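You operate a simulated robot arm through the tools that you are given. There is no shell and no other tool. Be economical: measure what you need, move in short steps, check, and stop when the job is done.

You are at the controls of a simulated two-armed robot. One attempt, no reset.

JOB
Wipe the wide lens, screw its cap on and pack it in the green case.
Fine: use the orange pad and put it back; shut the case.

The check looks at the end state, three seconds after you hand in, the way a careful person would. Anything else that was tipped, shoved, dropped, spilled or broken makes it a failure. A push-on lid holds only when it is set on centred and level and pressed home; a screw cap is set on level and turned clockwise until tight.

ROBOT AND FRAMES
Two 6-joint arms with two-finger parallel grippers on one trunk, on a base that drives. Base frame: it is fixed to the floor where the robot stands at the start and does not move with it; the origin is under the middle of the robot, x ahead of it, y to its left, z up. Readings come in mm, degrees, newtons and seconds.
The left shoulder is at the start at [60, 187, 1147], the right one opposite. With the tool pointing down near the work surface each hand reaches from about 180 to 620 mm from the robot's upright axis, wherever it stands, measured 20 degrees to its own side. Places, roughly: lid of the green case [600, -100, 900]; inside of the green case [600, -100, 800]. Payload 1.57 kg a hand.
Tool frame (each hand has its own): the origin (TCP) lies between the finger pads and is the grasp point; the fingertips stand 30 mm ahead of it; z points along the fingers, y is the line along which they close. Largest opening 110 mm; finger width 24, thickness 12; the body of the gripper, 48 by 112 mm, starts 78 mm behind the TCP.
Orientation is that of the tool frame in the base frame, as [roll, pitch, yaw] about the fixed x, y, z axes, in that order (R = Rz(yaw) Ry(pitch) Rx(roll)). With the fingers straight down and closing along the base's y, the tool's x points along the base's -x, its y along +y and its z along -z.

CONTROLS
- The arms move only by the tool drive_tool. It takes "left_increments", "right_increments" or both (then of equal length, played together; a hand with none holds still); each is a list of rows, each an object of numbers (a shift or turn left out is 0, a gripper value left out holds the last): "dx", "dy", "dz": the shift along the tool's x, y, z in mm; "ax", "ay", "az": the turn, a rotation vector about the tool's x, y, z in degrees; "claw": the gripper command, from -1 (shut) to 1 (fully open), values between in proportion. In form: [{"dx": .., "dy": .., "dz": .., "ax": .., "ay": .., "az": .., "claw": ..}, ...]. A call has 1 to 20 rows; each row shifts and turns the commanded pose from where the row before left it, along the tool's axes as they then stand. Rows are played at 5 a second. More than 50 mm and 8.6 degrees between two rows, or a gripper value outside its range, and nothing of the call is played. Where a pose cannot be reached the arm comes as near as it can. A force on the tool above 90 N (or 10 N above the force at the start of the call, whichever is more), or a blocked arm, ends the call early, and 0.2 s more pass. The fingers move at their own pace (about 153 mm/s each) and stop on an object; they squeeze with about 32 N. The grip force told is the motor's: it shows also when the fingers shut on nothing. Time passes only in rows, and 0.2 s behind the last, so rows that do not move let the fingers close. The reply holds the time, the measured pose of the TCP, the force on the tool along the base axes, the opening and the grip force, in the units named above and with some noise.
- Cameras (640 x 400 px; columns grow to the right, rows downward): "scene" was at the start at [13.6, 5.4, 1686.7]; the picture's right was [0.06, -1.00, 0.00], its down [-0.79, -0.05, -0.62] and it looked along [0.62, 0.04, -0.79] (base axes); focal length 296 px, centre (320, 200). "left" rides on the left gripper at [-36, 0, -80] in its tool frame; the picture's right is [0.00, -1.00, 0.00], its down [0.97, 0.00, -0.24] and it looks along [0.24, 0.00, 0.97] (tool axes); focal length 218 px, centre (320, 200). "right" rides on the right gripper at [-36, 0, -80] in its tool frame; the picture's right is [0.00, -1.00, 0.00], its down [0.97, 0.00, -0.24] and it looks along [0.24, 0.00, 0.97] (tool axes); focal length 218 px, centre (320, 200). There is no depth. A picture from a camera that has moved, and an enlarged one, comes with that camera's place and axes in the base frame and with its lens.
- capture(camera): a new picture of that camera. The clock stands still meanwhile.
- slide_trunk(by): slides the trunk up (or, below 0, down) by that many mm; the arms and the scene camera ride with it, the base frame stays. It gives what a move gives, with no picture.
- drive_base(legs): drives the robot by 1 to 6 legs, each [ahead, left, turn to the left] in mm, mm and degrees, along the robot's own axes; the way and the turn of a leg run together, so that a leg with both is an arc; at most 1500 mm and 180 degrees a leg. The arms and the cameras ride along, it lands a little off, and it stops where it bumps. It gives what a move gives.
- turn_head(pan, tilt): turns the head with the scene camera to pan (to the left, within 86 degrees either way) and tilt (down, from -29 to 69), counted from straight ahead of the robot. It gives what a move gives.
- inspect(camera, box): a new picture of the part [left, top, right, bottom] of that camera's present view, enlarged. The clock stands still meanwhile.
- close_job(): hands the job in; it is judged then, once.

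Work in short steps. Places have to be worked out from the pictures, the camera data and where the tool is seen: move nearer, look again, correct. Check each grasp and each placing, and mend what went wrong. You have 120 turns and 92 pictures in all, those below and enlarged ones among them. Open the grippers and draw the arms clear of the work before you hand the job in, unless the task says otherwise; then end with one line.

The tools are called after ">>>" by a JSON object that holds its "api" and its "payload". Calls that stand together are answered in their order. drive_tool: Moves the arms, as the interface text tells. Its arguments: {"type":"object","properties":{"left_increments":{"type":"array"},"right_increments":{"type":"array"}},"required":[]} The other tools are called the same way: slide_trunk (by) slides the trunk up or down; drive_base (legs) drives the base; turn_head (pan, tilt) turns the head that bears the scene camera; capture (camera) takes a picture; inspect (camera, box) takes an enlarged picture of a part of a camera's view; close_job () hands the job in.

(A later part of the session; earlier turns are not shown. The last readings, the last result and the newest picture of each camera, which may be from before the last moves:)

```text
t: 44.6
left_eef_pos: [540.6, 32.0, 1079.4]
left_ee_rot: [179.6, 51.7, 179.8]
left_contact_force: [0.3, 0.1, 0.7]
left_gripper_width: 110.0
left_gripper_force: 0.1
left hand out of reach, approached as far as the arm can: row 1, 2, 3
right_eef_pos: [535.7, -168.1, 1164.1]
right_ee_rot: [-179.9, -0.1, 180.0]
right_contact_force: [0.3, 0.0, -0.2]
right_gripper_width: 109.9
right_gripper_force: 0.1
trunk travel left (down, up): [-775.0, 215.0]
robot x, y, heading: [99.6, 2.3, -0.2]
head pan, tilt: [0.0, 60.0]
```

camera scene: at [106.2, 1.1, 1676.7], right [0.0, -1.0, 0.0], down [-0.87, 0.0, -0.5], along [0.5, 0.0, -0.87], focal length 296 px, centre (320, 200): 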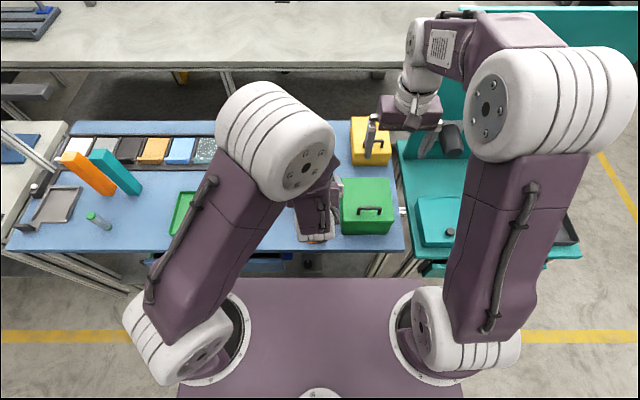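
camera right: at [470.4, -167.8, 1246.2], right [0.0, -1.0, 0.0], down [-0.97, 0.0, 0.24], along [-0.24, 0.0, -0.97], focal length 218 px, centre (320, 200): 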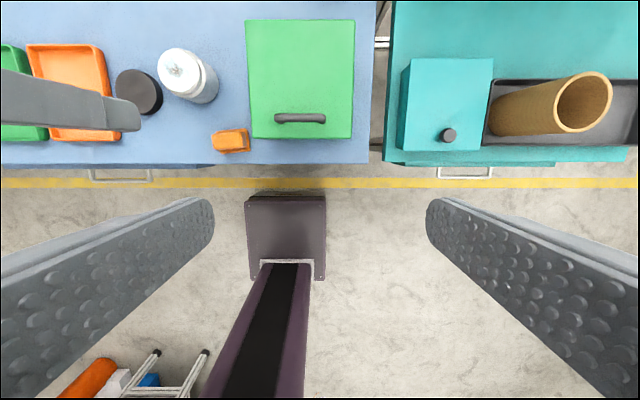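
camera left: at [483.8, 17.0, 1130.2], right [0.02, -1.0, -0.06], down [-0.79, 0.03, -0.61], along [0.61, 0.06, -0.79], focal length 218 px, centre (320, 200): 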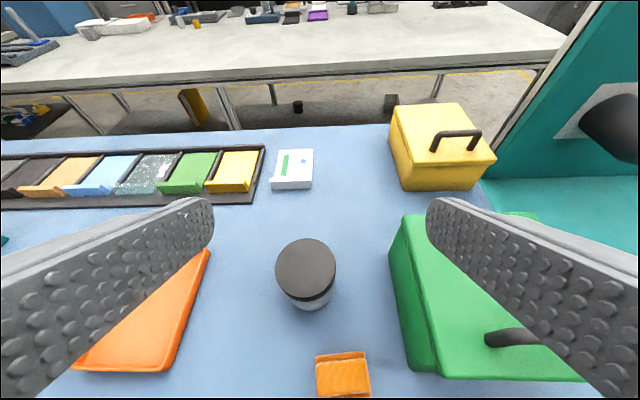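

The arm is folded too tightly near the shoulder; going lower lengthens it. I lower straight down about 100 mm and toward y=54.

>>> {"api": "drive_tool", "payload": {"left_increments": [{"dx": 26, "dz": 20, "dy": 5}, {"dx": 26, "dz": 20, "dy": 6}, {"dx": 26, "dz": 20, "dy": 6}, {"dx": 20, "dz": 4, "dy": 5}, {}]}}

```text
t: 45.9
left_eef_pos: [579.2, -1.1, 1027.3]
left_ee_rot: [179.4, 51.8, 179.7]
left_contact_force: [0.4, -0.9, -0.4]
left_gripper_width: 110.1
left_gripper_force: 0.1
left hand out of reach, approached as far as the arm can: row 1, 2, 3, 4
right_eef_pos: [534.7, -168.1, 1165.4]
right_ee_rot: [180.0, 0.0, 180.0]
right_contact_force: [0.1, 0.7, -0.1]
right_gripper_width: 110.0
right_gripper_force: 0.0
trunk travel left (down, up): [-775.0, 215.0]
robot x, y, heading: [100.5, 4.5, -0.2]
head pan, tilt: [0.0, 60.0]
```

The limit looks like wrist bend with the shoulder so high above the work; lowering the trunk ~300 mm makes forward-pointing easy, and the right hand's vertical reach stays fine. First I raise both hands to stay clear.

>>> {"api": "drive_tool", "payload": {"left_increments": [{"dx": -31, "dz": -24, "dy": 8}, {"dx": -31, "dz": -24, "dy": 8}, {"dx": -31, "dz": -24, "dy": 8}, {"dx": -31, "dz": -24, "dy": 8}, {"dx": -31, "dz": -24, "dy": 8}, {"dx": -20, "dz": -15, "dy": 8}, {}], "right_increments": [{"dz": -30, "dy": -10}, {"dz": -30, "dy": -10}, {"dz": -30, "dy": -10}, {"dz": -30, "dy": -10}, {"dz": -30, "dy": -10}, {"dz": -10, "dy": -10}, {}]}}

```text
t: 47.5
left_eef_pos: [579.9, 48.6, 1248.5]
left_ee_rot: [-179.8, 52.1, -179.8]
left_contact_force: [-0.2, 0.5, -0.3]
left_gripper_width: 110.0
left_gripper_force: 0.0
right_eef_pos: [533.8, -228.0, 1326.0]
right_ee_rot: [-180.0, -0.1, 180.0]
right_contact_force: [0.2, -0.7, 0.7]
right_gripper_width: 110.1
right_gripper_force: 0.0
trunk travel left (down, up): [-775.0, 215.0]
robot x, y, heading: [104.0, -0.6, -0.1]
head pan, tilt: [0.0, 60.0]
```

Both reached. I slide the trunk down 200 mm.

>>> {"api": "slide_trunk", "payload": {"by": -200}}

>>> {"api": "capture", "payload": {"camera": "scene"}}

```text
t: 49.6
left_eef_pos: [580.1, 49.9, 1048.8]
left_ee_rot: [-179.8, 52.0, -179.8]
left_contact_force: [-0.5, 0.8, -0.7]
left_gripper_width: 110.0
left_gripper_force: 0.1
right_eef_pos: [532.6, -227.8, 1126.0]
right_ee_rot: [179.9, 0.0, -180.0]
right_contact_force: [0.1, -0.7, 0.0]
right_gripper_width: 109.8
right_gripper_force: 0.0
trunk travel left (down, up): [-575.0, 415.0]
robot x, y, heading: [102.3, 3.8, 0.0]
head pan, tilt: [0.0, 60.0]
```

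```text
58 pictures are left
camera scene: at [105.8, 0.8, 1476.7], right [0.0, -1.0, 0.0], down [-0.87, 0.0, -0.5], along [0.5, 0.0, -0.87], focal length 296 px, centre (320, 200)
```

scene: 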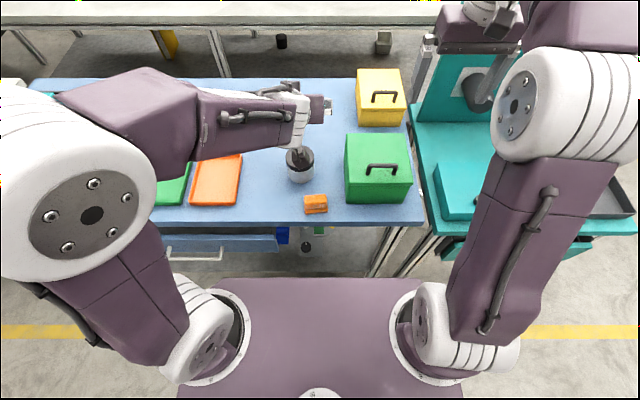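

Left arm has room now. I try the pre-grasp spot: back ~62 mm, then down.

>>> {"api": "drive_tool", "payload": {"left_increments": [{"dx": 19, "dz": -24.5, "dy": 2}, {"dx": 19, "dz": -24.5, "dy": 2}, {"dx": 27, "dz": 21}, {"dx": 27, "dz": 21}, {"dx": 27, "dz": 21}, {}]}}

```text
t: 51.0
left_eef_pos: [518.6, 52.2, 945.9]
left_ee_rot: [-179.8, 52.0, -179.7]
left_contact_force: [0.7, -0.5, 0.9]
left_gripper_width: 110.2
left_gripper_force: 0.1
right_eef_pos: [533.6, -227.6, 1126.3]
right_ee_rot: [-180.0, 0.0, 179.9]
right_contact_force: [1.0, -0.5, -0.5]
right_gripper_width: 110.2
right_gripper_force: 0.0
trunk travel left (down, up): [-575.0, 415.0]
robot x, y, heading: [100.5, 1.5, 0.1]
head pan, tilt: [0.0, 60.0]
```

Reachable. I add 8° of tilt, and go on down to about z 876.

>>> {"api": "drive_tool", "payload": {"left_increments": [{"ay": -8}, {"dx": 30, "dz": 17}, {"dx": 30, "dz": 17}, {}]}}

>>> {"api": "capture", "payload": {"camera": "left"}}

>>> {"api": "inspect", "payload": {"camera": "scene", "box": [220, 90, 420, 230]}}

```text
t: 52.0
left_eef_pos: [541.4, 24.2, 915.1]
left_ee_rot: [179.5, 59.7, 179.8]
left_contact_force: [0.7, -1.2, -0.3]
left_gripper_width: 109.9
left_gripper_force: 0.0
left hand out of reach, approached as far as the arm can: row 1, 2, 3
right_eef_pos: [533.5, -227.4, 1124.9]
right_ee_rot: [-179.9, 0.0, 180.0]
right_contact_force: [0.6, 0.7, -0.8]
right_gripper_width: 110.1
right_gripper_force: 0.1
trunk travel left (down, up): [-575.0, 415.0]
robot x, y, heading: [98.6, 2.6, 0.1]
head pan, tilt: [0.0, 60.0]
```

```text
57 pictures are left
camera left: at [490.7, 25.4, 986.4], right [0.0, -1.0, 0.0], down [-0.7, 0.0, -0.72], along [0.72, 0.01, -0.7], focal length 218 px, centre (320, 200)
```

left: 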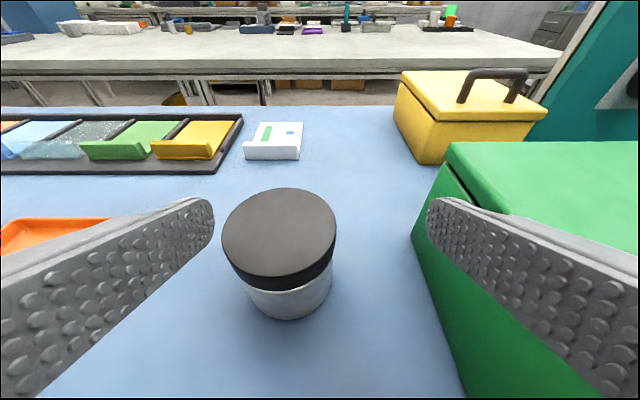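

```text
2.86 times, centred on (320, 160) of scene
camera zoom: at [106.0, 0.8, 1476.7], right [0.0, -1.0, 0.0], down [-0.87, 0.0, -0.5], along [0.5, 0.0, -0.87], focal length 847 px, centre (320, 314)
```

zoom: 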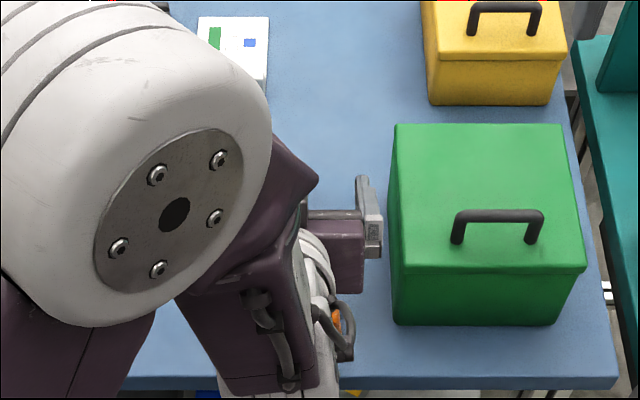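

Needs a bit more trunk. I raise the left hand 110 mm and shift it toward y=54, then slide the trunk another 120 mm down.

>>> {"api": "drive_tool", "payload": {"left_increments": [{"dx": -32, "dz": -18, "dy": 8}, {"dx": -32, "dz": -18, "dy": 8}, {"dx": -31, "dz": -19, "dy": 8}, {"dy": 6}, {}], "right_increments": [{"dz": -15}, {"dz": -15}, {"dz": -10}, {}, {}]}}

>>> {"api": "slide_trunk", "payload": {"by": -120}}

```text
t: 53.2
left_eef_pos: [540.7, 57.1, 1024.4]
left_ee_rot: [-179.7, 60.1, -179.7]
left_contact_force: [-0.5, -0.1, 0.0]
left_gripper_width: 109.9
left_gripper_force: 0.1
right_eef_pos: [534.2, -227.5, 1166.2]
right_ee_rot: [180.0, 0.0, -180.0]
right_contact_force: [-0.1, 0.2, 0.4]
right_gripper_width: 109.9
right_gripper_force: 0.0
trunk travel left (down, up): [-575.0, 415.0]
robot x, y, heading: [103.1, 0.3, 0.0]
head pan, tilt: [0.0, 60.0]
```

```text
t: 54.7
left_eef_pos: [541.4, 56.2, 904.4]
left_ee_rot: [-179.7, 60.0, -179.9]
left_contact_force: [0.3, 0.9, 0.3]
left_gripper_width: 109.9
left_gripper_force: 0.0
right_eef_pos: [534.3, -228.3, 1045.3]
right_ee_rot: [179.9, 0.0, 180.0]
right_contact_force: [0.0, -0.3, -0.4]
right_gripper_width: 110.0
right_gripper_force: 0.0
trunk travel left (down, up): [-455.0, 535.0]
robot x, y, heading: [100.8, 1.4, 0.1]
head pan, tilt: [0.0, 60.0]
```

Now I go to the pre-grasp line: back 28 mm, down 33 mm.

>>> {"api": "drive_tool", "payload": {"left_increments": [{"dx": 14, "dz": -24, "dy": -1}, {"dx": 14, "dz": 8.5, "dy": -1}, {"dx": 14, "dz": 8.5}, {}]}}

>>> {"api": "capture", "payload": {"camera": "left"}}

```text
t: 55.7
left_eef_pos: [524.8, 46.8, 876.4]
left_ee_rot: [-179.7, 59.9, -179.7]
left_contact_force: [-0.1, 0.4, -0.2]
left_gripper_width: 110.0
left_gripper_force: 0.0
left hand out of reach, approached as far as the arm can: row 2, 3
right_eef_pos: [535.6, -228.0, 1044.4]
right_ee_rot: [-179.9, 0.0, 179.9]
right_contact_force: [-1.3, -0.3, 0.1]
right_gripper_width: 109.9
right_gripper_force: 0.1
trunk travel left (down, up): [-455.0, 535.0]
robot x, y, heading: [104.8, 0.1, -0.3]
head pan, tilt: [0.0, 60.0]
```

```text
55 pictures are left
camera left: at [472.6, 46.8, 947.5], right [0.0, -1.0, 0.0], down [-0.69, 0.0, -0.72], along [0.72, 0.0, -0.69], focal length 218 px, centre (320, 200)
```

left: 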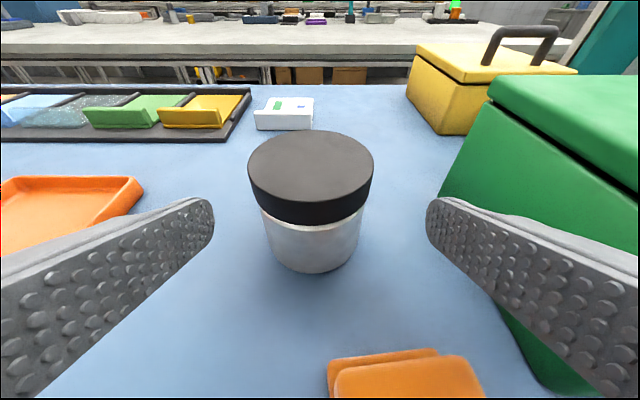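

Clear view; the lens centre is at y≈53.3. I shift left 6 mm and advance over the lens body at low height.

>>> {"api": "drive_tool", "payload": {"left_increments": [{"dz": 25, "dy": 3.5}, {"dz": 25, "dx": 4, "dy": 3}, {"dz": 15, "dx": 4}, {"dz": 10}, {}]}}

>>> {"api": "capture", "payload": {"camera": "left"}}

```text
t: 56.9
left_eef_pos: [585.5, 51.3, 832.6]
left_ee_rot: [-179.8, 60.1, -179.7]
left_contact_force: [-0.4, 0.9, 0.7]
left_gripper_width: 110.1
left_gripper_force: 0.0
right_eef_pos: [533.5, -226.9, 1046.6]
right_ee_rot: [-179.9, 0.0, -180.0]
right_contact_force: [-0.7, 0.5, 0.1]
right_gripper_width: 110.1
right_gripper_force: 0.1
trunk travel left (down, up): [-455.0, 535.0]
robot x, y, heading: [101.5, 0.1, -0.0]
head pan, tilt: [0.0, 60.0]
```

```text
54 pictures are left
camera left: at [533.5, 52.3, 902.3], right [0.0, -1.0, 0.0], down [-0.69, 0.0, -0.72], along [0.72, 0.0, -0.69], focal length 218 px, centre (320, 200)
```

left: 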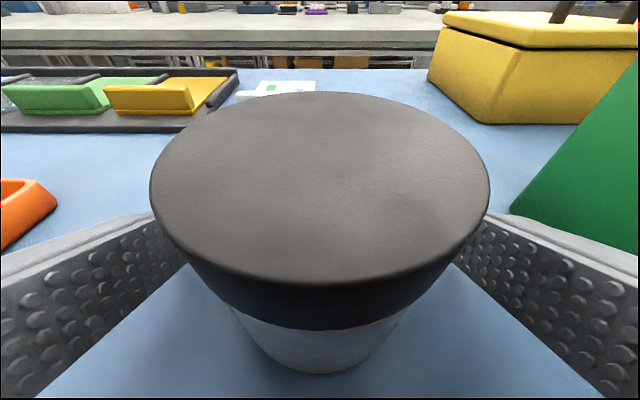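

Centred. I close the left gripper on the lens body.

>>> {"api": "drive_tool", "payload": {"left_increments": [{"claw": -1}, {"claw": -1}, {"claw": -1}, {"claw": -1}]}}

>>> {"api": "capture", "payload": {"camera": "left"}}

```text
t: 57.9
left_eef_pos: [584.9, 51.5, 831.7]
left_ee_rot: [-179.8, 60.0, -179.8]
left_contact_force: [0.5, 0.4, 0.8]
left_gripper_width: 71.6
left_gripper_force: 31.8
right_eef_pos: [533.6, -226.9, 1045.5]
right_ee_rot: [180.0, 0.0, -180.0]
right_contact_force: [0.7, -0.2, 0.1]
right_gripper_width: 110.0
right_gripper_force: 0.1
trunk travel left (down, up): [-455.0, 535.0]
robot x, y, heading: [100.8, -2.2, 0.0]
head pan, tilt: [0.0, 60.0]
```

```text
53 pictures are left
camera left: at [533.6, 52.3, 902.2], right [0.0, -1.0, 0.0], down [-0.69, 0.0, -0.72], along [0.72, 0.0, -0.69], focal length 218 px, centre (320, 200)
```

left: 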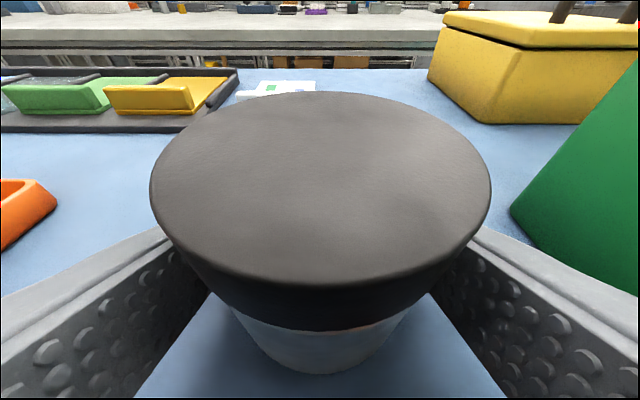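

The lens body is held (71.6 mm, 32 N). Now the right hand goes over the cap at (585, 52), staying high, turned 40° counter-clockwise for the first stroke.

>>> {"api": "drive_tool", "payload": {"right_increments": [{"dx": -7.3, "dy": 40}, {"dx": -7.3, "dy": 40}, {"dx": -7.3, "dy": 40}, {"dx": -7.3, "dy": 40}, {"dx": -7.3, "dy": 40}, {"dx": -7.3, "dy": 40}, {"dx": -7.3, "dy": 39}, {"dz": 20, "az": -8}, {"dz": 20, "az": -8}, {"az": -8}, {"az": -8}, {"az": -8}, {}]}}

>>> {"api": "capture", "payload": {"camera": "right"}}

>>> {"api": "capture", "payload": {"camera": "scene"}}

```text
t: 60.7
left_eef_pos: [585.4, 50.6, 831.6]
left_ee_rot: [-179.7, 60.0, -179.9]
left_contact_force: [-0.8, 0.1, 0.0]
left_gripper_width: 71.6
left_gripper_force: 32.4
right_eef_pos: [539.1, 31.1, 962.9]
right_ee_rot: [180.0, 0.1, -140.0]
right_contact_force: [-0.4, 0.3, -0.4]
right_gripper_width: 110.2
right_gripper_force: 0.0
right hand out of reach, approached as far as the arm can: row 3, 4, 5, 6, 7
trunk travel left (down, up): [-455.0, 535.0]
robot x, y, heading: [99.7, -3.7, 0.1]
head pan, tilt: [0.0, 60.0]
```

```text
52 pictures are left
camera right: at [567.6, 54.7, 1043.8], right [0.64, -0.77, 0.0], down [-0.74, -0.63, 0.24], along [-0.18, -0.15, -0.97], focal length 218 px, centre (320, 200)
```

right: 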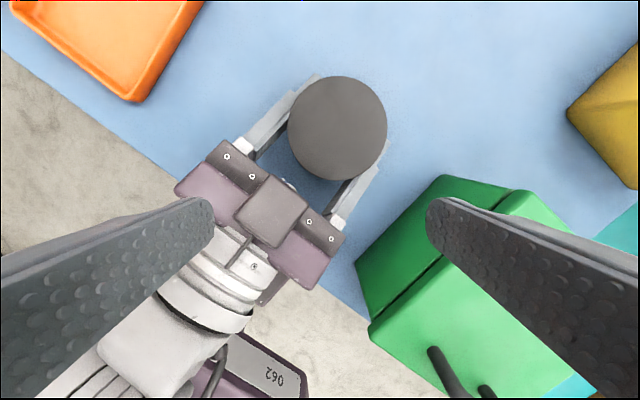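

```text
51 pictures are left
camera scene: at [106.0, 0.8, 1356.7], right [0.0, -1.0, 0.0], down [-0.87, 0.0, -0.5], along [0.5, 0.0, -0.87], focal length 296 px, centre (320, 200)
```

scene: 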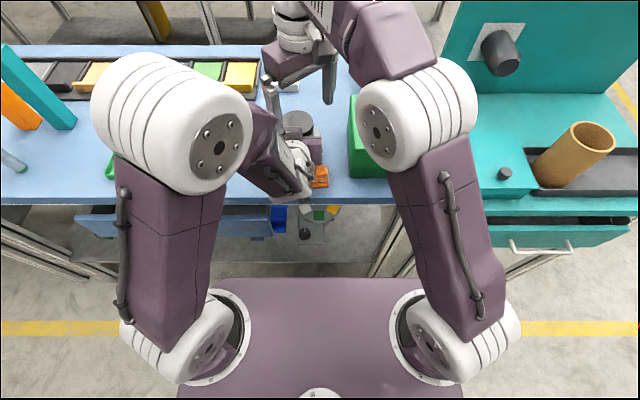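

The right arm falls short here. Moving the whole robot 80 mm to the left gives both arms better geometry, so I release the lens, retreat both hands upward, then drive left.

>>> {"api": "drive_tool", "payload": {"left_increments": [{"claw": 1}, {"claw": 1}, {"dz": -35}, {"dz": -35}, {"dx": -30, "dz": -15}, {"dx": -30, "dz": -15}, {"dx": -30, "dz": -15}, {}], "right_increments": [{"dz": -30}, {"dz": -30}, {"dx": 35}, {"dx": 35}, {"dx": 20, "dy": -30}, {"dy": -40}, {}, {}]}}

>>> {"api": "drive_base", "payload": {"legs": [[0, 80, 0]]}}

>>> {"api": "capture", "payload": {"camera": "left"}}

```text
t: 62.0
left_eef_pos: [530.5, 46.4, 905.3]
left_ee_rot: [178.1, 58.7, 177.7]
left_contact_force: [3.2, -0.5, -6.1]
left_gripper_width: 109.9
left_gripper_force: 0.0
left hand out of reach, approached as far as the arm can: row 4
right_eef_pos: [483.4, -50.1, 1016.4]
right_ee_rot: [177.4, 1.2, -139.1]
right_contact_force: [-2.7, 1.1, 7.7]
right_gripper_width: 110.1
right_gripper_force: 0.1
right hand out of reach, approached as far as the arm can: row 2
trunk travel left (down, up): [-455.0, 535.0]
robot x, y, heading: [100.5, -0.6, 0.0]
head pan, tilt: [0.0, 60.0]
stopped in row 6 (left hand): the force on the tool passed its limit (the readings are from after the stop); the commanded pose is now the measured one
```

```text
t: 63.1
left_eef_pos: [529.0, 128.1, 904.4]
left_ee_rot: [178.3, 58.8, 177.9]
left_contact_force: [5.5, -3.2, -15.4]
left_gripper_width: 110.1
left_gripper_force: 0.1
right_eef_pos: [483.4, 30.2, 1017.0]
right_ee_rot: [177.5, 1.1, -139.2]
right_contact_force: [-4.4, 3.0, 16.0]
right_gripper_width: 110.2
right_gripper_force: 0.0
trunk travel left (down, up): [-455.0, 535.0]
robot x, y, heading: [103.7, 80.7, -0.0]
head pan, tilt: [0.0, 60.0]
```

```text
50 pictures are left
camera left: at [479.4, 128.0, 977.5], right [-0.01, -1.0, -0.01], down [-0.71, 0.02, -0.7], along [0.71, 0.0, -0.71], focal length 218 px, centre (320, 200)
```

left: 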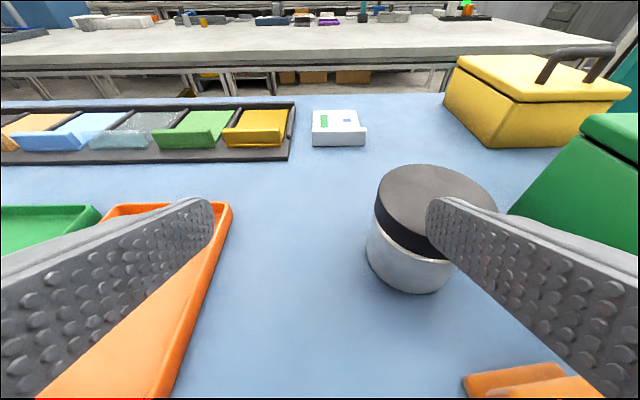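

The two hands touched each other; lens and cap still stand. I raise the right hand straight up to part them.

>>> {"api": "drive_tool", "payload": {"right_increments": [{"dz": -20}, {"dz": -30}, {"dz": -30}, {}]}}

>>> {"api": "capture", "payload": {"camera": "scene"}}

```text
t: 64.1
left_eef_pos: [529.5, 128.2, 905.0]
left_ee_rot: [178.1, 58.6, 177.8]
left_contact_force: [-0.3, -0.1, 0.2]
left_gripper_width: 109.9
left_gripper_force: 0.0
right_eef_pos: [475.9, 24.2, 1081.8]
right_ee_rot: [177.4, 1.2, -139.2]
right_contact_force: [-0.4, 0.2, 0.1]
right_gripper_width: 109.9
right_gripper_force: 0.1
right hand out of reach, approached as far as the arm can: row 3
trunk travel left (down, up): [-455.0, 535.0]
robot x, y, heading: [104.0, 78.8, -0.1]
head pan, tilt: [0.0, 60.0]
```

```text
49 pictures are left
camera scene: at [106.4, 81.2, 1356.7], right [0.0, -1.0, 0.0], down [-0.87, 0.0, -0.5], along [0.5, 0.0, -0.87], focal length 296 px, centre (320, 200)
```

scene: 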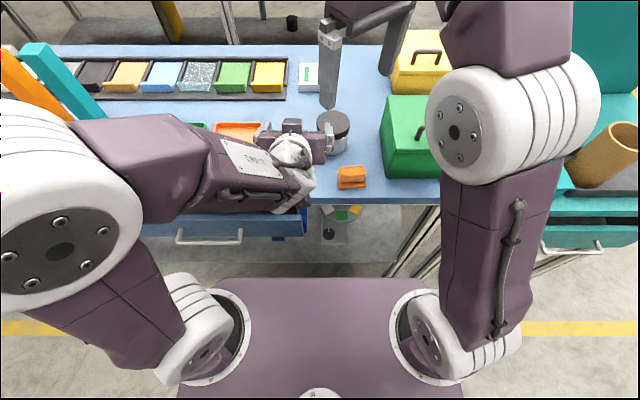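

Parted. The right hand moves off to the right above the case, and the left hand rises a little and shifts back to y≈53 in front of the lens.

>>> {"api": "drive_tool", "payload": {"right_increments": [{"dx": 13, "dy": -45}, {"dx": 13, "dy": -46}, {"dx": 13, "dy": -46}, {}, {}, {}], "left_increments": [{"dx": -18, "dz": -28, "ax": 1, "az": -1.5}, {"dy": -25}, {"dy": -25}, {"dy": -25}, {}, {}]}}

>>> {"api": "capture", "payload": {"camera": "left"}}

```text
t: 65.5
left_eef_pos: [513.9, 51.6, 935.4]
left_ee_rot: [-178.3, 58.6, -179.3]
left_contact_force: [-0.8, 0.0, 0.4]
left_gripper_width: 109.8
left_gripper_force: 0.0
right_eef_pos: [528.0, -106.6, 1060.2]
right_ee_rot: [177.5, 1.3, -139.2]
right_contact_force: [-0.2, 0.8, -0.9]
right_gripper_width: 109.9
right_gripper_force: 0.0
right hand out of reach, approached as far as the arm can: row 2, 3
trunk travel left (down, up): [-455.0, 535.0]
robot x, y, heading: [99.8, 80.8, -0.1]
head pan, tilt: [0.0, 60.0]
```

```text
48 pictures are left
camera left: at [464.2, 54.1, 1008.5], right [-0.01, -1.0, 0.02], down [-0.71, 0.0, -0.7], along [0.7, -0.02, -0.71], focal length 218 px, centre (320, 200)
```

left: 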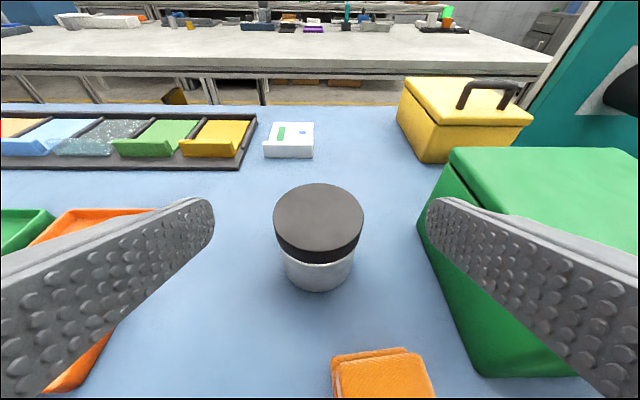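

Lens is fine. I lower to the pre-grasp line and advance round the lens body again.

>>> {"api": "drive_tool", "payload": {"left_increments": [{"ax": -0.4, "az": 0.7, "dy": 1}, {"dx": 25, "dz": 15}, {"dx": 25, "dz": 15}, {"dz": 28}, {"dz": 28}, {"dz": 28}, {}]}}

>>> {"api": "capture", "payload": {"camera": "left"}}

```text
t: 67.1
left_eef_pos: [584.2, 52.2, 834.7]
left_ee_rot: [-179.9, 58.7, 179.4]
left_contact_force: [0.2, 0.0, 0.5]
left_gripper_width: 109.7
left_gripper_force: 0.1
right_eef_pos: [527.8, -105.6, 1060.8]
right_ee_rot: [177.5, 1.3, -139.2]
right_contact_force: [-1.1, 0.4, 0.1]
right_gripper_width: 109.9
right_gripper_force: 0.0
trunk travel left (down, up): [-455.0, 535.0]
robot x, y, heading: [98.7, 81.0, 0.1]
head pan, tilt: [0.0, 60.0]
```

```text
47 pictures are left
camera left: at [535.3, 53.0, 907.2], right [-0.01, -1.0, 0.0], down [-0.71, 0.01, -0.71], along [0.71, -0.01, -0.71], focal length 218 px, centre (320, 200)
```

left: 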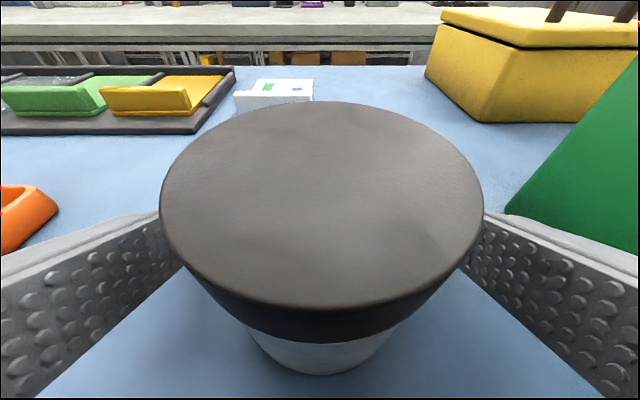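

Good position. I close the left hand on the body; the right hand levels itself, comes down to z 990 and moves over the cap.

>>> {"api": "drive_tool", "payload": {"left_increments": [{"claw": -1}, {"claw": -1}, {"claw": -1}, {}, {}, {}, {}, {}, {}], "right_increments": [{"ax": 2.5, "ay": 1.3}, {"dz": 35}, {"dz": 35}, {"dx": -37, "dy": 21}, {"dx": -37, "dy": 21}, {"dx": -37, "dy": 20}, {"dx": -35, "dy": 20}, {}, {}]}}

>>> {"api": "capture", "payload": {"camera": "right"}}

```text
t: 69.1
left_eef_pos: [586.1, 52.4, 834.1]
left_ee_rot: [-179.8, 58.7, 179.4]
left_contact_force: [1.1, -0.1, -0.5]
left_gripper_width: 71.1
left_gripper_force: 31.8
right_eef_pos: [578.3, 49.6, 987.6]
right_ee_rot: [179.9, -0.2, -139.2]
right_contact_force: [0.1, -1.4, -1.2]
right_gripper_width: 110.0
right_gripper_force: 0.0
right hand out of reach, approached as far as the arm can: row 7
trunk travel left (down, up): [-455.0, 535.0]
robot x, y, heading: [102.9, 81.0, 0.2]
head pan, tilt: [0.0, 60.0]
```

```text
46 pictures are left
camera right: at [608.0, 73.2, 1068.7], right [0.65, -0.76, 0.0], down [-0.73, -0.63, 0.24], along [-0.18, -0.16, -0.97], focal length 218 px, centre (320, 200)
```

right: 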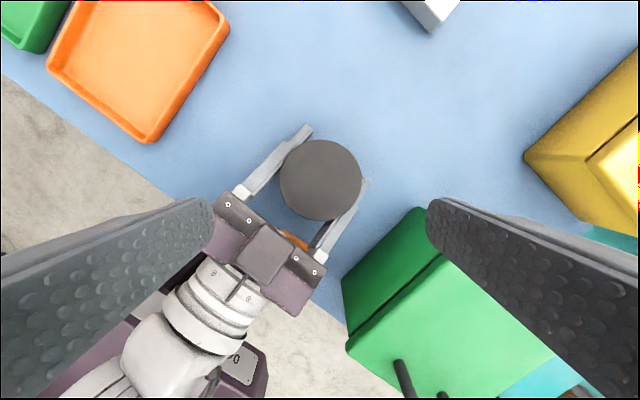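

Cap centre is (586.5, 52.5). To keep clear of the left fingers I work with narrow opening (84 mm), tips about 10 mm over the cap's side, and strokes of ±28°.

>>> {"api": "drive_tool", "payload": {"right_increments": [{"dz": 25, "claw": 0.53}, {"dz": 22, "dx": -4, "dy": -1.5}, {"dx": -4, "dy": -1.5}, {"az": 6.4}, {"az": 6.4}, {}]}}

>>> {"api": "capture", "payload": {"camera": "right"}}

```text
t: 70.5
left_eef_pos: [586.2, 52.3, 834.9]
left_ee_rot: [-180.0, 58.7, 179.4]
left_contact_force: [-0.2, 0.2, -0.3]
left_gripper_width: 71.4
left_gripper_force: 32.4
right_eef_pos: [588.3, 51.6, 940.7]
right_ee_rot: [180.0, -0.2, -151.9]
right_contact_force: [0.5, 0.6, 0.9]
right_gripper_width: 84.1
right_gripper_force: 0.2
trunk travel left (down, up): [-455.0, 535.0]
robot x, y, heading: [100.4, 81.8, 0.1]
head pan, tilt: [0.0, 60.0]
```

```text
45 pictures are left
camera right: at [621.5, 69.0, 1021.3], right [0.47, -0.88, 0.0], down [-0.86, -0.46, 0.24], along [-0.21, -0.11, -0.97], focal length 218 px, centre (320, 200)
```

right: 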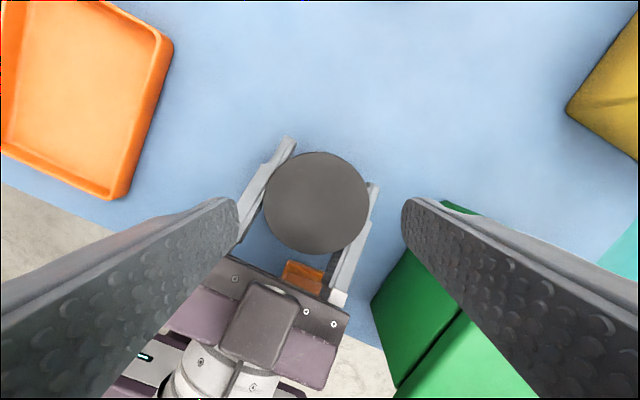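

Fine centring: shift (+1.7, +2.7) in the tool frame, descend to z 897, then close.

>>> {"api": "drive_tool", "payload": {"right_increments": [{"dx": 1.7, "dy": 2.7}, {"dz": 20}, {"dz": 15}, {"dz": 9}, {}, {"claw": -1}, {"claw": -1}, {"claw": -1}]}}

>>> {"api": "capture", "payload": {"camera": "right"}}

```text
t: 72.3
left_eef_pos: [584.6, 51.5, 835.9]
left_ee_rot: [-179.8, 58.6, 179.2]
left_contact_force: [-13.1, -4.1, -8.9]
left_gripper_width: 71.2
left_gripper_force: 31.8
right_eef_pos: [586.5, 54.6, 898.5]
right_ee_rot: [-179.9, 0.3, -151.9]
right_contact_force: [19.3, 7.7, 32.9]
right_gripper_width: 72.4
right_gripper_force: 31.9
trunk travel left (down, up): [-455.0, 535.0]
robot x, y, heading: [98.7, 81.4, -0.0]
head pan, tilt: [0.0, 60.0]
```

```text
44 pictures are left
camera right: at [618.4, 71.8, 978.9], right [0.47, -0.88, 0.0], down [-0.86, -0.46, 0.23], along [-0.21, -0.11, -0.97], focal length 218 px, centre (320, 200)
```

right: 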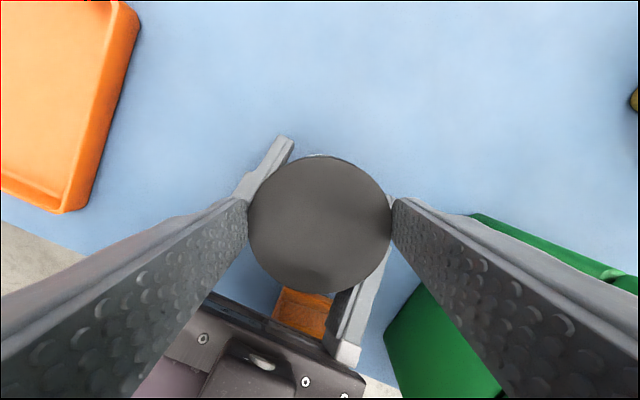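

There's ~33 N up-force, probably the fingertip touching the left finger. I ease up 2 mm and re-read.

>>> {"api": "drive_tool", "payload": {"right_increments": [{"claw": 0.45}, {"dz": -3}, {"claw": -1}, {"claw": -1}, {}]}}

```text
t: 73.5
left_eef_pos: [585.4, 51.2, 834.4]
left_ee_rot: [-179.9, 58.8, 179.4]
left_contact_force: [-23.7, -2.6, -0.4]
left_gripper_width: 71.5
left_gripper_force: 31.9
right_eef_pos: [586.6, 52.6, 898.1]
right_ee_rot: [-180.0, 0.1, -152.0]
right_contact_force: [22.0, 2.7, -2.4]
right_gripper_width: 72.6
right_gripper_force: 32.4
trunk travel left (down, up): [-455.0, 535.0]
robot x, y, heading: [103.1, 79.8, -0.2]
head pan, tilt: [0.0, 60.0]
```

Vertical load is gone, but a sideways pull of ~22 N along x remains; I shift the right hand +2 mm in x to relieve it.

>>> {"api": "drive_tool", "payload": {"right_increments": [{"dx": -1.8, "dy": -0.9}, {}]}}

```text
t: 74.1
left_eef_pos: [586.4, 50.7, 835.2]
left_ee_rot: [-179.8, 58.8, 179.3]
left_contact_force: [-6.8, -2.7, 0.1]
left_gripper_width: 71.3
left_gripper_force: 32.1
right_eef_pos: [586.9, 53.5, 899.0]
right_ee_rot: [179.9, -0.4, -152.0]
right_contact_force: [6.1, 3.2, -3.1]
right_gripper_width: 72.6
right_gripper_force: 31.5
trunk travel left (down, up): [-455.0, 535.0]
robot x, y, heading: [102.1, 80.1, -0.2]
head pan, tilt: [0.0, 60.0]
```

Good. First clockwise stroke of 56°.

>>> {"api": "drive_tool", "payload": {"right_increments": [{"az": 8, "dz": 0.1}, {"az": 8, "dz": 0.1}, {"az": 8, "dz": 0.1}, {"az": 8, "dz": 0.1}, {"az": 8, "dz": 0.1}, {"az": 8, "dz": 0.1}, {"az": 8, "dz": 0.1}, {}]}}

>>> {"api": "capture", "payload": {"camera": "left"}}

```text
t: 75.9
left_eef_pos: [586.3, 52.0, 833.4]
left_ee_rot: [-179.8, 58.8, 179.6]
left_contact_force: [10.5, 30.5, 3.5]
left_gripper_width: 71.1
left_gripper_force: 32.1
right_eef_pos: [587.0, 51.6, 899.4]
right_ee_rot: [-179.4, -0.1, 151.9]
right_contact_force: [-9.2, -31.1, -8.5]
right_gripper_width: 72.5
right_gripper_force: 32.0
trunk travel left (down, up): [-455.0, 535.0]
robot x, y, heading: [98.1, 80.6, 0.0]
head pan, tilt: [0.0, 60.0]
```

```text
43 pictures are left
camera left: at [536.2, 54.0, 907.0], right [-0.01, -1.0, 0.0], down [-0.71, 0.01, -0.71], along [0.71, -0.01, -0.71], focal length 218 px, centre (320, 200)
```

left: 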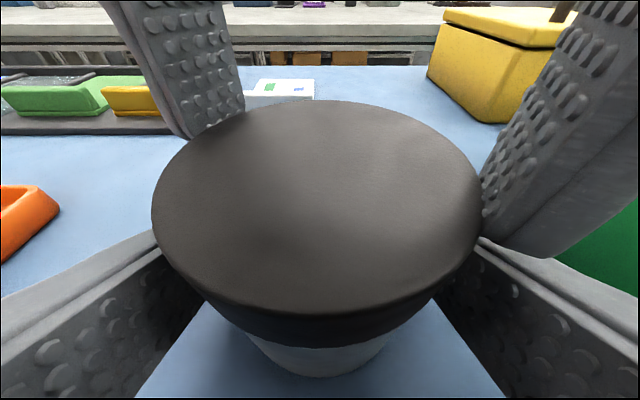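

The cap turned with the fingers. I release, swing back 56° and regrip, then check the forces.

>>> {"api": "drive_tool", "payload": {"right_increments": [{"claw": 0.5}, {"claw": 0.5}, {"az": -8}, {"az": -8}, {"az": -8}, {"az": -8}, {"az": -8}, {"az": -8}, {"az": -8}, {}]}}

>>> {"api": "inspect", "payload": {"camera": "right", "box": [200, 100, 440, 300]}}

```text
t: 78.1
left_eef_pos: [585.4, 50.8, 834.0]
left_ee_rot: [-179.9, 58.6, 179.4]
left_contact_force: [-3.4, -2.5, 0.1]
left_gripper_width: 70.8
left_gripper_force: 31.6
right_eef_pos: [588.1, 53.8, 898.9]
right_ee_rot: [-180.0, -0.1, -151.8]
right_contact_force: [4.9, 2.1, 2.6]
right_gripper_width: 82.5
right_gripper_force: 0.1
trunk travel left (down, up): [-455.0, 535.0]
robot x, y, heading: [97.6, 79.6, 0.1]
head pan, tilt: [0.0, 60.0]
```

```text
2.00 times, centred on (320, 200) of right
camera zoom: at [620.9, 71.2, 979.8], right [0.47, -0.88, 0.0], down [-0.86, -0.46, 0.24], along [-0.21, -0.11, -0.97], focal length 436 px, centre (320, 200)
```

zoom: 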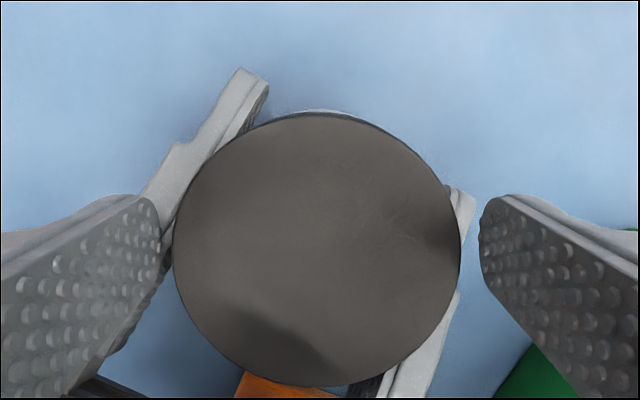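

Cap centre is ~2 mm off along tool x. I correct, close and turn again.

>>> {"api": "drive_tool", "payload": {"right_increments": [{"dx": 2, "dy": 0.5}, {"claw": -1}, {"claw": -1}, {"claw": -1}, {"az": 8, "dz": 0.1}, {"az": 8, "dz": 0.1}, {"az": 8, "dz": 0.1}, {"az": 8, "dz": 0.1}, {"az": 8, "dz": 0.1}, {"az": 8, "dz": 0.1}, {"az": 8, "dz": 0.1}, {}]}}

>>> {"api": "capture", "payload": {"camera": "left"}}

```text
t: 80.7
left_eef_pos: [586.4, 53.0, 833.3]
left_ee_rot: [180.0, 58.6, 179.4]
left_contact_force: [0.3, 22.7, -6.5]
left_gripper_width: 71.1
left_gripper_force: 31.9
right_eef_pos: [585.7, 50.6, 897.7]
right_ee_rot: [-179.6, -0.1, 151.8]
right_contact_force: [-1.5, -22.6, 9.7]
right_gripper_width: 72.6
right_gripper_force: 31.9
trunk travel left (down, up): [-455.0, 535.0]
robot x, y, heading: [98.3, 80.5, 0.1]
head pan, tilt: [0.0, 60.0]
```

```text
41 pictures are left
camera left: at [535.9, 54.0, 907.0], right [-0.01, -1.0, 0.0], down [-0.71, 0.01, -0.71], along [0.7, -0.01, -0.71], focal length 218 px, centre (320, 200)
```

left: 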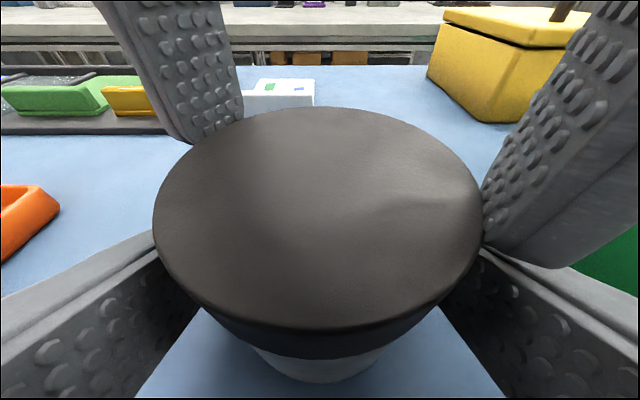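

The cap is working down (threads engaged). Next cycle: release, swing back, regrip, turn.

>>> {"api": "drive_tool", "payload": {"right_increments": [{"claw": 0.5}, {"claw": 0.5}, {"az": -8}, {"az": -8}, {"az": -8}, {"az": -8}, {"az": -8}, {"az": -8}, {"az": -8}, {"claw": -1}, {"claw": -1}, {"claw": -1}, {"az": 8}, {"az": 8}, {"az": 8}, {"az": 8}, {"az": 8}, {"az": 8}, {"az": 8}, {}]}}

>>> {"api": "capture", "payload": {"camera": "left"}}

```text
t: 84.9
left_eef_pos: [587.2, 54.2, 834.8]
left_ee_rot: [179.9, 58.9, 179.6]
left_contact_force: [-2.5, 36.6, -3.9]
left_gripper_width: 71.1
left_gripper_force: 31.9
right_eef_pos: [586.3, 51.0, 898.9]
right_ee_rot: [-179.4, 0.2, 151.9]
right_contact_force: [5.3, -35.5, 5.8]
right_gripper_width: 71.5
right_gripper_force: 32.1
trunk travel left (down, up): [-455.0, 535.0]
robot x, y, heading: [100.7, 82.1, -0.1]
head pan, tilt: [0.0, 60.0]
```

```text
40 pictures are left
camera left: at [535.9, 54.8, 907.2], right [-0.01, -1.0, 0.0], down [-0.71, 0.0, -0.71], along [0.71, -0.01, -0.71], focal length 218 px, centre (320, 200)
```

left: 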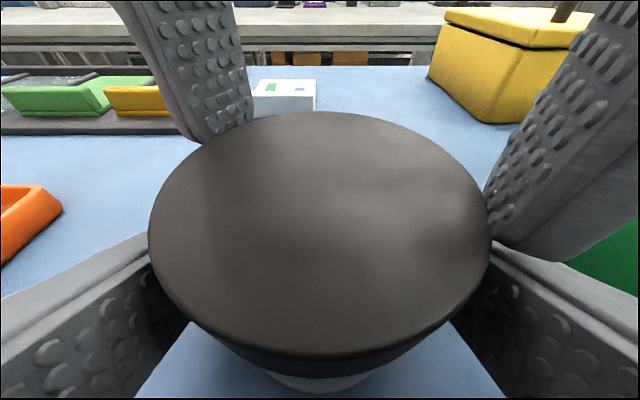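

The cap keeps going down. I release and swing back, and look from above to recentre.

>>> {"api": "drive_tool", "payload": {"right_increments": [{"claw": 0.5}, {"claw": 0.5}, {"az": -8}, {"az": -8}, {"az": -8}, {"az": -8}, {"az": -8}, {"az": -8}, {"az": -8}, {}]}}

>>> {"api": "inspect", "payload": {"camera": "right", "box": [200, 100, 440, 300]}}

>>> {"api": "capture", "payload": {"camera": "left"}}

```text
t: 87.1
left_eef_pos: [584.6, 51.4, 836.1]
left_ee_rot: [-179.8, 58.7, 179.4]
left_contact_force: [-15.5, -9.9, -4.3]
left_gripper_width: 70.8
left_gripper_force: 32.1
right_eef_pos: [585.6, 54.5, 899.2]
right_ee_rot: [-179.9, 0.2, -151.9]
right_contact_force: [16.7, 8.3, 9.5]
right_gripper_width: 82.3
right_gripper_force: 0.1
trunk travel left (down, up): [-455.0, 535.0]
robot x, y, heading: [101.1, 78.3, -0.2]
head pan, tilt: [0.0, 60.0]
```

```text
2.00 times, centred on (320, 200) of right
camera zoom: at [619.1, 71.1, 980.2], right [0.47, -0.88, 0.0], down [-0.86, -0.46, 0.24], along [-0.21, -0.11, -0.97], focal length 436 px, centre (320, 200)
```

zoom: 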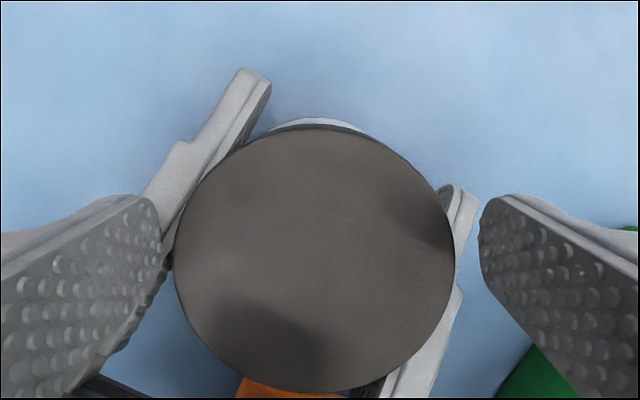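

```text
38 pictures are left
camera left: at [535.1, 52.5, 907.2], right [-0.01, -1.0, 0.0], down [-0.71, 0.01, -0.7], along [0.7, -0.01, -0.71], focal length 218 px, centre (320, 200)
```

left: 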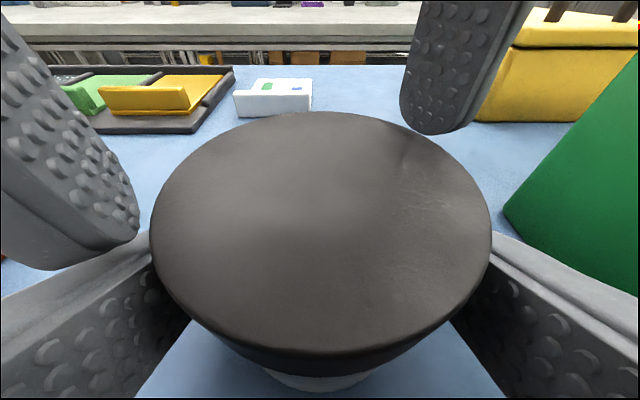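

The cap and lens have slid ~5 mm toward the left palm, and the right fingertip rubs on the left finger at the stroke's ends. I regrip the lens with the left hand slightly lower and further back, to give more room.

>>> {"api": "drive_tool", "payload": {"left_increments": [{}, {"claw": 0.5}, {"claw": 0.5}, {"dx": 4.3, "dz": -3.3}, {"dx": 4.3, "dz": -3.2}, {}, {"claw": -1}, {"claw": -1}, {"claw": -1}], "right_increments": [{"dz": -6}, {}, {}, {}, {}, {}, {}, {}, {}]}}

>>> {"api": "inspect", "payload": {"camera": "right", "box": [200, 100, 440, 300]}}

>>> {"api": "capture", "payload": {"camera": "left"}}

```text
t: 89.1
left_eef_pos: [574.3, 52.2, 830.4]
left_ee_rot: [-179.9, 58.6, 179.4]
left_contact_force: [-0.5, 0.4, -0.3]
left_gripper_width: 71.0
left_gripper_force: 31.8
right_eef_pos: [585.7, 54.1, 904.6]
right_ee_rot: [180.0, -0.1, -151.9]
right_contact_force: [-0.5, 0.2, 1.0]
right_gripper_width: 82.6
right_gripper_force: 0.0
trunk travel left (down, up): [-455.0, 535.0]
robot x, y, heading: [99.9, 77.8, -0.0]
head pan, tilt: [0.0, 60.0]
```

```text
2.00 times, centred on (320, 200) of right
camera zoom: at [618.6, 70.9, 985.0], right [0.47, -0.88, 0.0], down [-0.86, -0.46, 0.24], along [-0.21, -0.11, -0.97], focal length 436 px, centre (320, 200)
```

zoom: 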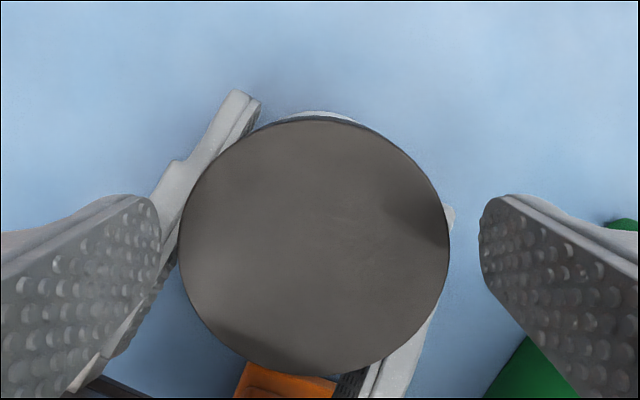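

```text
36 pictures are left
camera left: at [525.2, 52.9, 902.9], right [-0.01, -1.0, 0.0], down [-0.71, 0.01, -0.7], along [0.7, -0.01, -0.71], focal length 218 px, centre (320, 200)
```

left: 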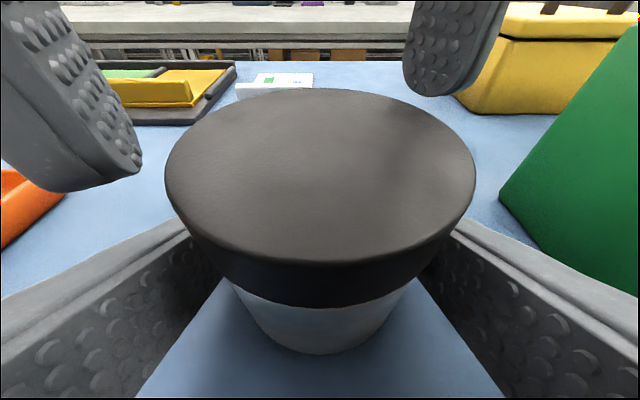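

Better clearance now. Cap centre (582.2, 53.5); I recentre the right hand, go down to z 893, close and turn.

>>> {"api": "drive_tool", "payload": {"right_increments": [{"dx": 3.4, "dy": 1.1}, {"dz": 6}, {"dz": 5.5}, {"claw": -1}, {"claw": -1}, {"claw": -1}, {"az": 8}, {"az": 8}, {"az": 8}, {"az": 8}, {"az": 8}, {"az": 8}, {"az": 8}, {}]}}

>>> {"api": "capture", "payload": {"camera": "left"}}

```text
t: 92.1
left_eef_pos: [575.1, 54.0, 830.8]
left_ee_rot: [-179.9, 58.9, 179.7]
left_contact_force: [15.3, 34.7, -1.9]
left_gripper_width: 70.5
left_gripper_force: 31.6
right_eef_pos: [581.1, 50.2, 893.0]
right_ee_rot: [-179.4, -0.2, 151.9]
right_contact_force: [-15.4, -31.5, 4.1]
right_gripper_width: 71.7
right_gripper_force: 32.1
trunk travel left (down, up): [-455.0, 535.0]
robot x, y, heading: [100.2, 82.3, 0.1]
head pan, tilt: [0.0, 60.0]
```

```text
35 pictures are left
camera left: at [525.3, 54.8, 903.0], right [-0.01, -1.0, 0.0], down [-0.71, 0.0, -0.71], along [0.71, -0.01, -0.71], focal length 218 px, centre (320, 200)
```

left: 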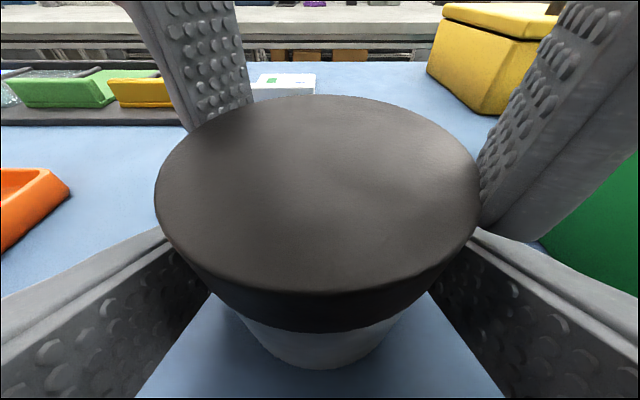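

Turning goes on steadily (≈0.5 mm down per stroke); the sideways force shows my centre is ~3 mm too far in +y. I correct that while swinging back, then regrip and turn.

>>> {"api": "drive_tool", "payload": {"right_increments": [{"claw": 0.5}, {"claw": 0.5}, {"az": -8}, {"az": -8}, {"az": -8}, {"az": -8}, {"az": -8}, {"az": -8}, {"az": -8}, {"dx": 2, "dy": -1.7}, {"claw": -1}, {"claw": -1}, {"az": 8}, {"az": 8}, {"az": 8}, {"az": 8}, {"az": 8}, {"az": 8}, {"az": 8}, {}]}}

>>> {"api": "capture", "payload": {"camera": "left"}}

```text
t: 96.3
left_eef_pos: [574.6, 50.0, 830.3]
left_ee_rot: [-179.9, 58.7, 179.2]
left_contact_force: [-9.7, -28.8, -1.1]
left_gripper_width: 71.1
left_gripper_force: 32.0
right_eef_pos: [581.4, 52.4, 893.5]
right_ee_rot: [179.8, 0.0, 151.9]
right_contact_force: [10.7, 28.6, 2.2]
right_gripper_width: 72.2
right_gripper_force: 32.0
trunk travel left (down, up): [-455.0, 535.0]
robot x, y, heading: [99.7, 81.1, 0.1]
head pan, tilt: [0.0, 60.0]
```

```text
34 pictures are left
camera left: at [525.0, 51.8, 902.8], right [-0.02, -1.0, 0.0], down [-0.71, 0.01, -0.7], along [0.7, -0.01, -0.71], focal length 218 px, centre (320, 200)
```

left: 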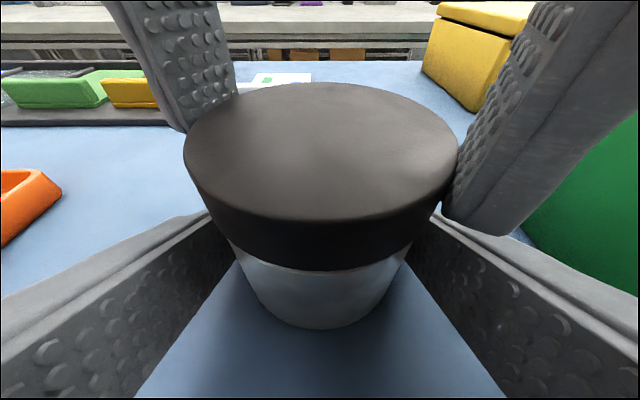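

Over-corrected; the lens slid forward along the left fingers. I release, swing back and look to centre properly.

>>> {"api": "drive_tool", "payload": {"right_increments": [{"claw": 0.5}, {"claw": 0.5}, {"az": -8}, {"az": -8}, {"az": -8}, {"az": -8}, {"az": -8}, {"az": -8}, {"az": -8}, {}]}}

>>> {"api": "inspect", "payload": {"camera": "right", "box": [200, 100, 440, 300]}}

```text
t: 98.5
left_eef_pos: [574.7, 51.5, 830.9]
left_ee_rot: [-179.8, 58.7, 179.4]
left_contact_force: [-3.2, -1.7, 0.0]
left_gripper_width: 71.0
left_gripper_force: 32.1
right_eef_pos: [581.4, 51.0, 893.4]
right_ee_rot: [180.0, 0.0, -151.8]
right_contact_force: [5.4, 3.1, 3.9]
right_gripper_width: 82.4
right_gripper_force: 0.1
trunk travel left (down, up): [-455.0, 535.0]
robot x, y, heading: [101.3, 83.2, 0.1]
head pan, tilt: [0.0, 60.0]
```

```text
2.00 times, centred on (320, 200) of right
camera zoom: at [613.9, 68.1, 973.8], right [0.47, -0.88, 0.0], down [-0.86, -0.46, 0.24], along [-0.21, -0.11, -0.97], focal length 436 px, centre (320, 200)
```

zoom: 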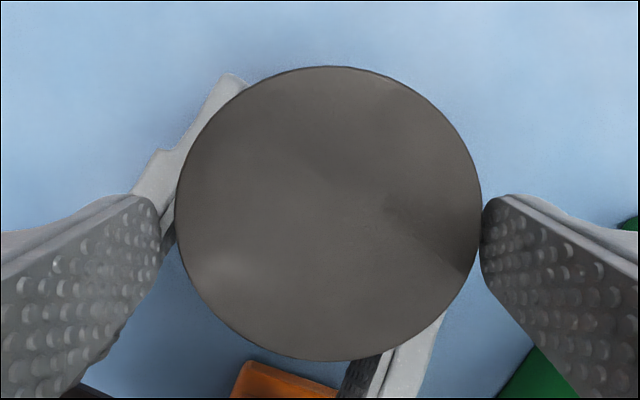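

Cap centre is now (590, 53); I move the right hand there, close and turn.

>>> {"api": "drive_tool", "payload": {"right_increments": [{"dx": -4.2, "dy": -1.1}, {"dx": -4, "dy": -1.1}, {"claw": -1}, {"claw": -1}, {"claw": -1}, {"az": 8}, {"az": 8}, {"az": 8}, {"az": 8}, {"az": 8}, {"az": 8}, {"az": 8}, {}]}}

```text
t: 101.3
left_eef_pos: [575.3, 53.0, 830.7]
left_ee_rot: [-179.9, 58.7, 179.5]
left_contact_force: [7.1, 18.9, -1.0]
left_gripper_width: 71.1
left_gripper_force: 32.0
right_eef_pos: [588.9, 51.2, 892.1]
right_ee_rot: [-179.7, -0.1, 151.9]
right_contact_force: [-8.9, -18.8, -0.2]
right_gripper_width: 72.3
right_gripper_force: 32.5
trunk travel left (down, up): [-455.0, 535.0]
robot x, y, heading: [100.8, 80.1, 0.0]
head pan, tilt: [0.0, 60.0]
```

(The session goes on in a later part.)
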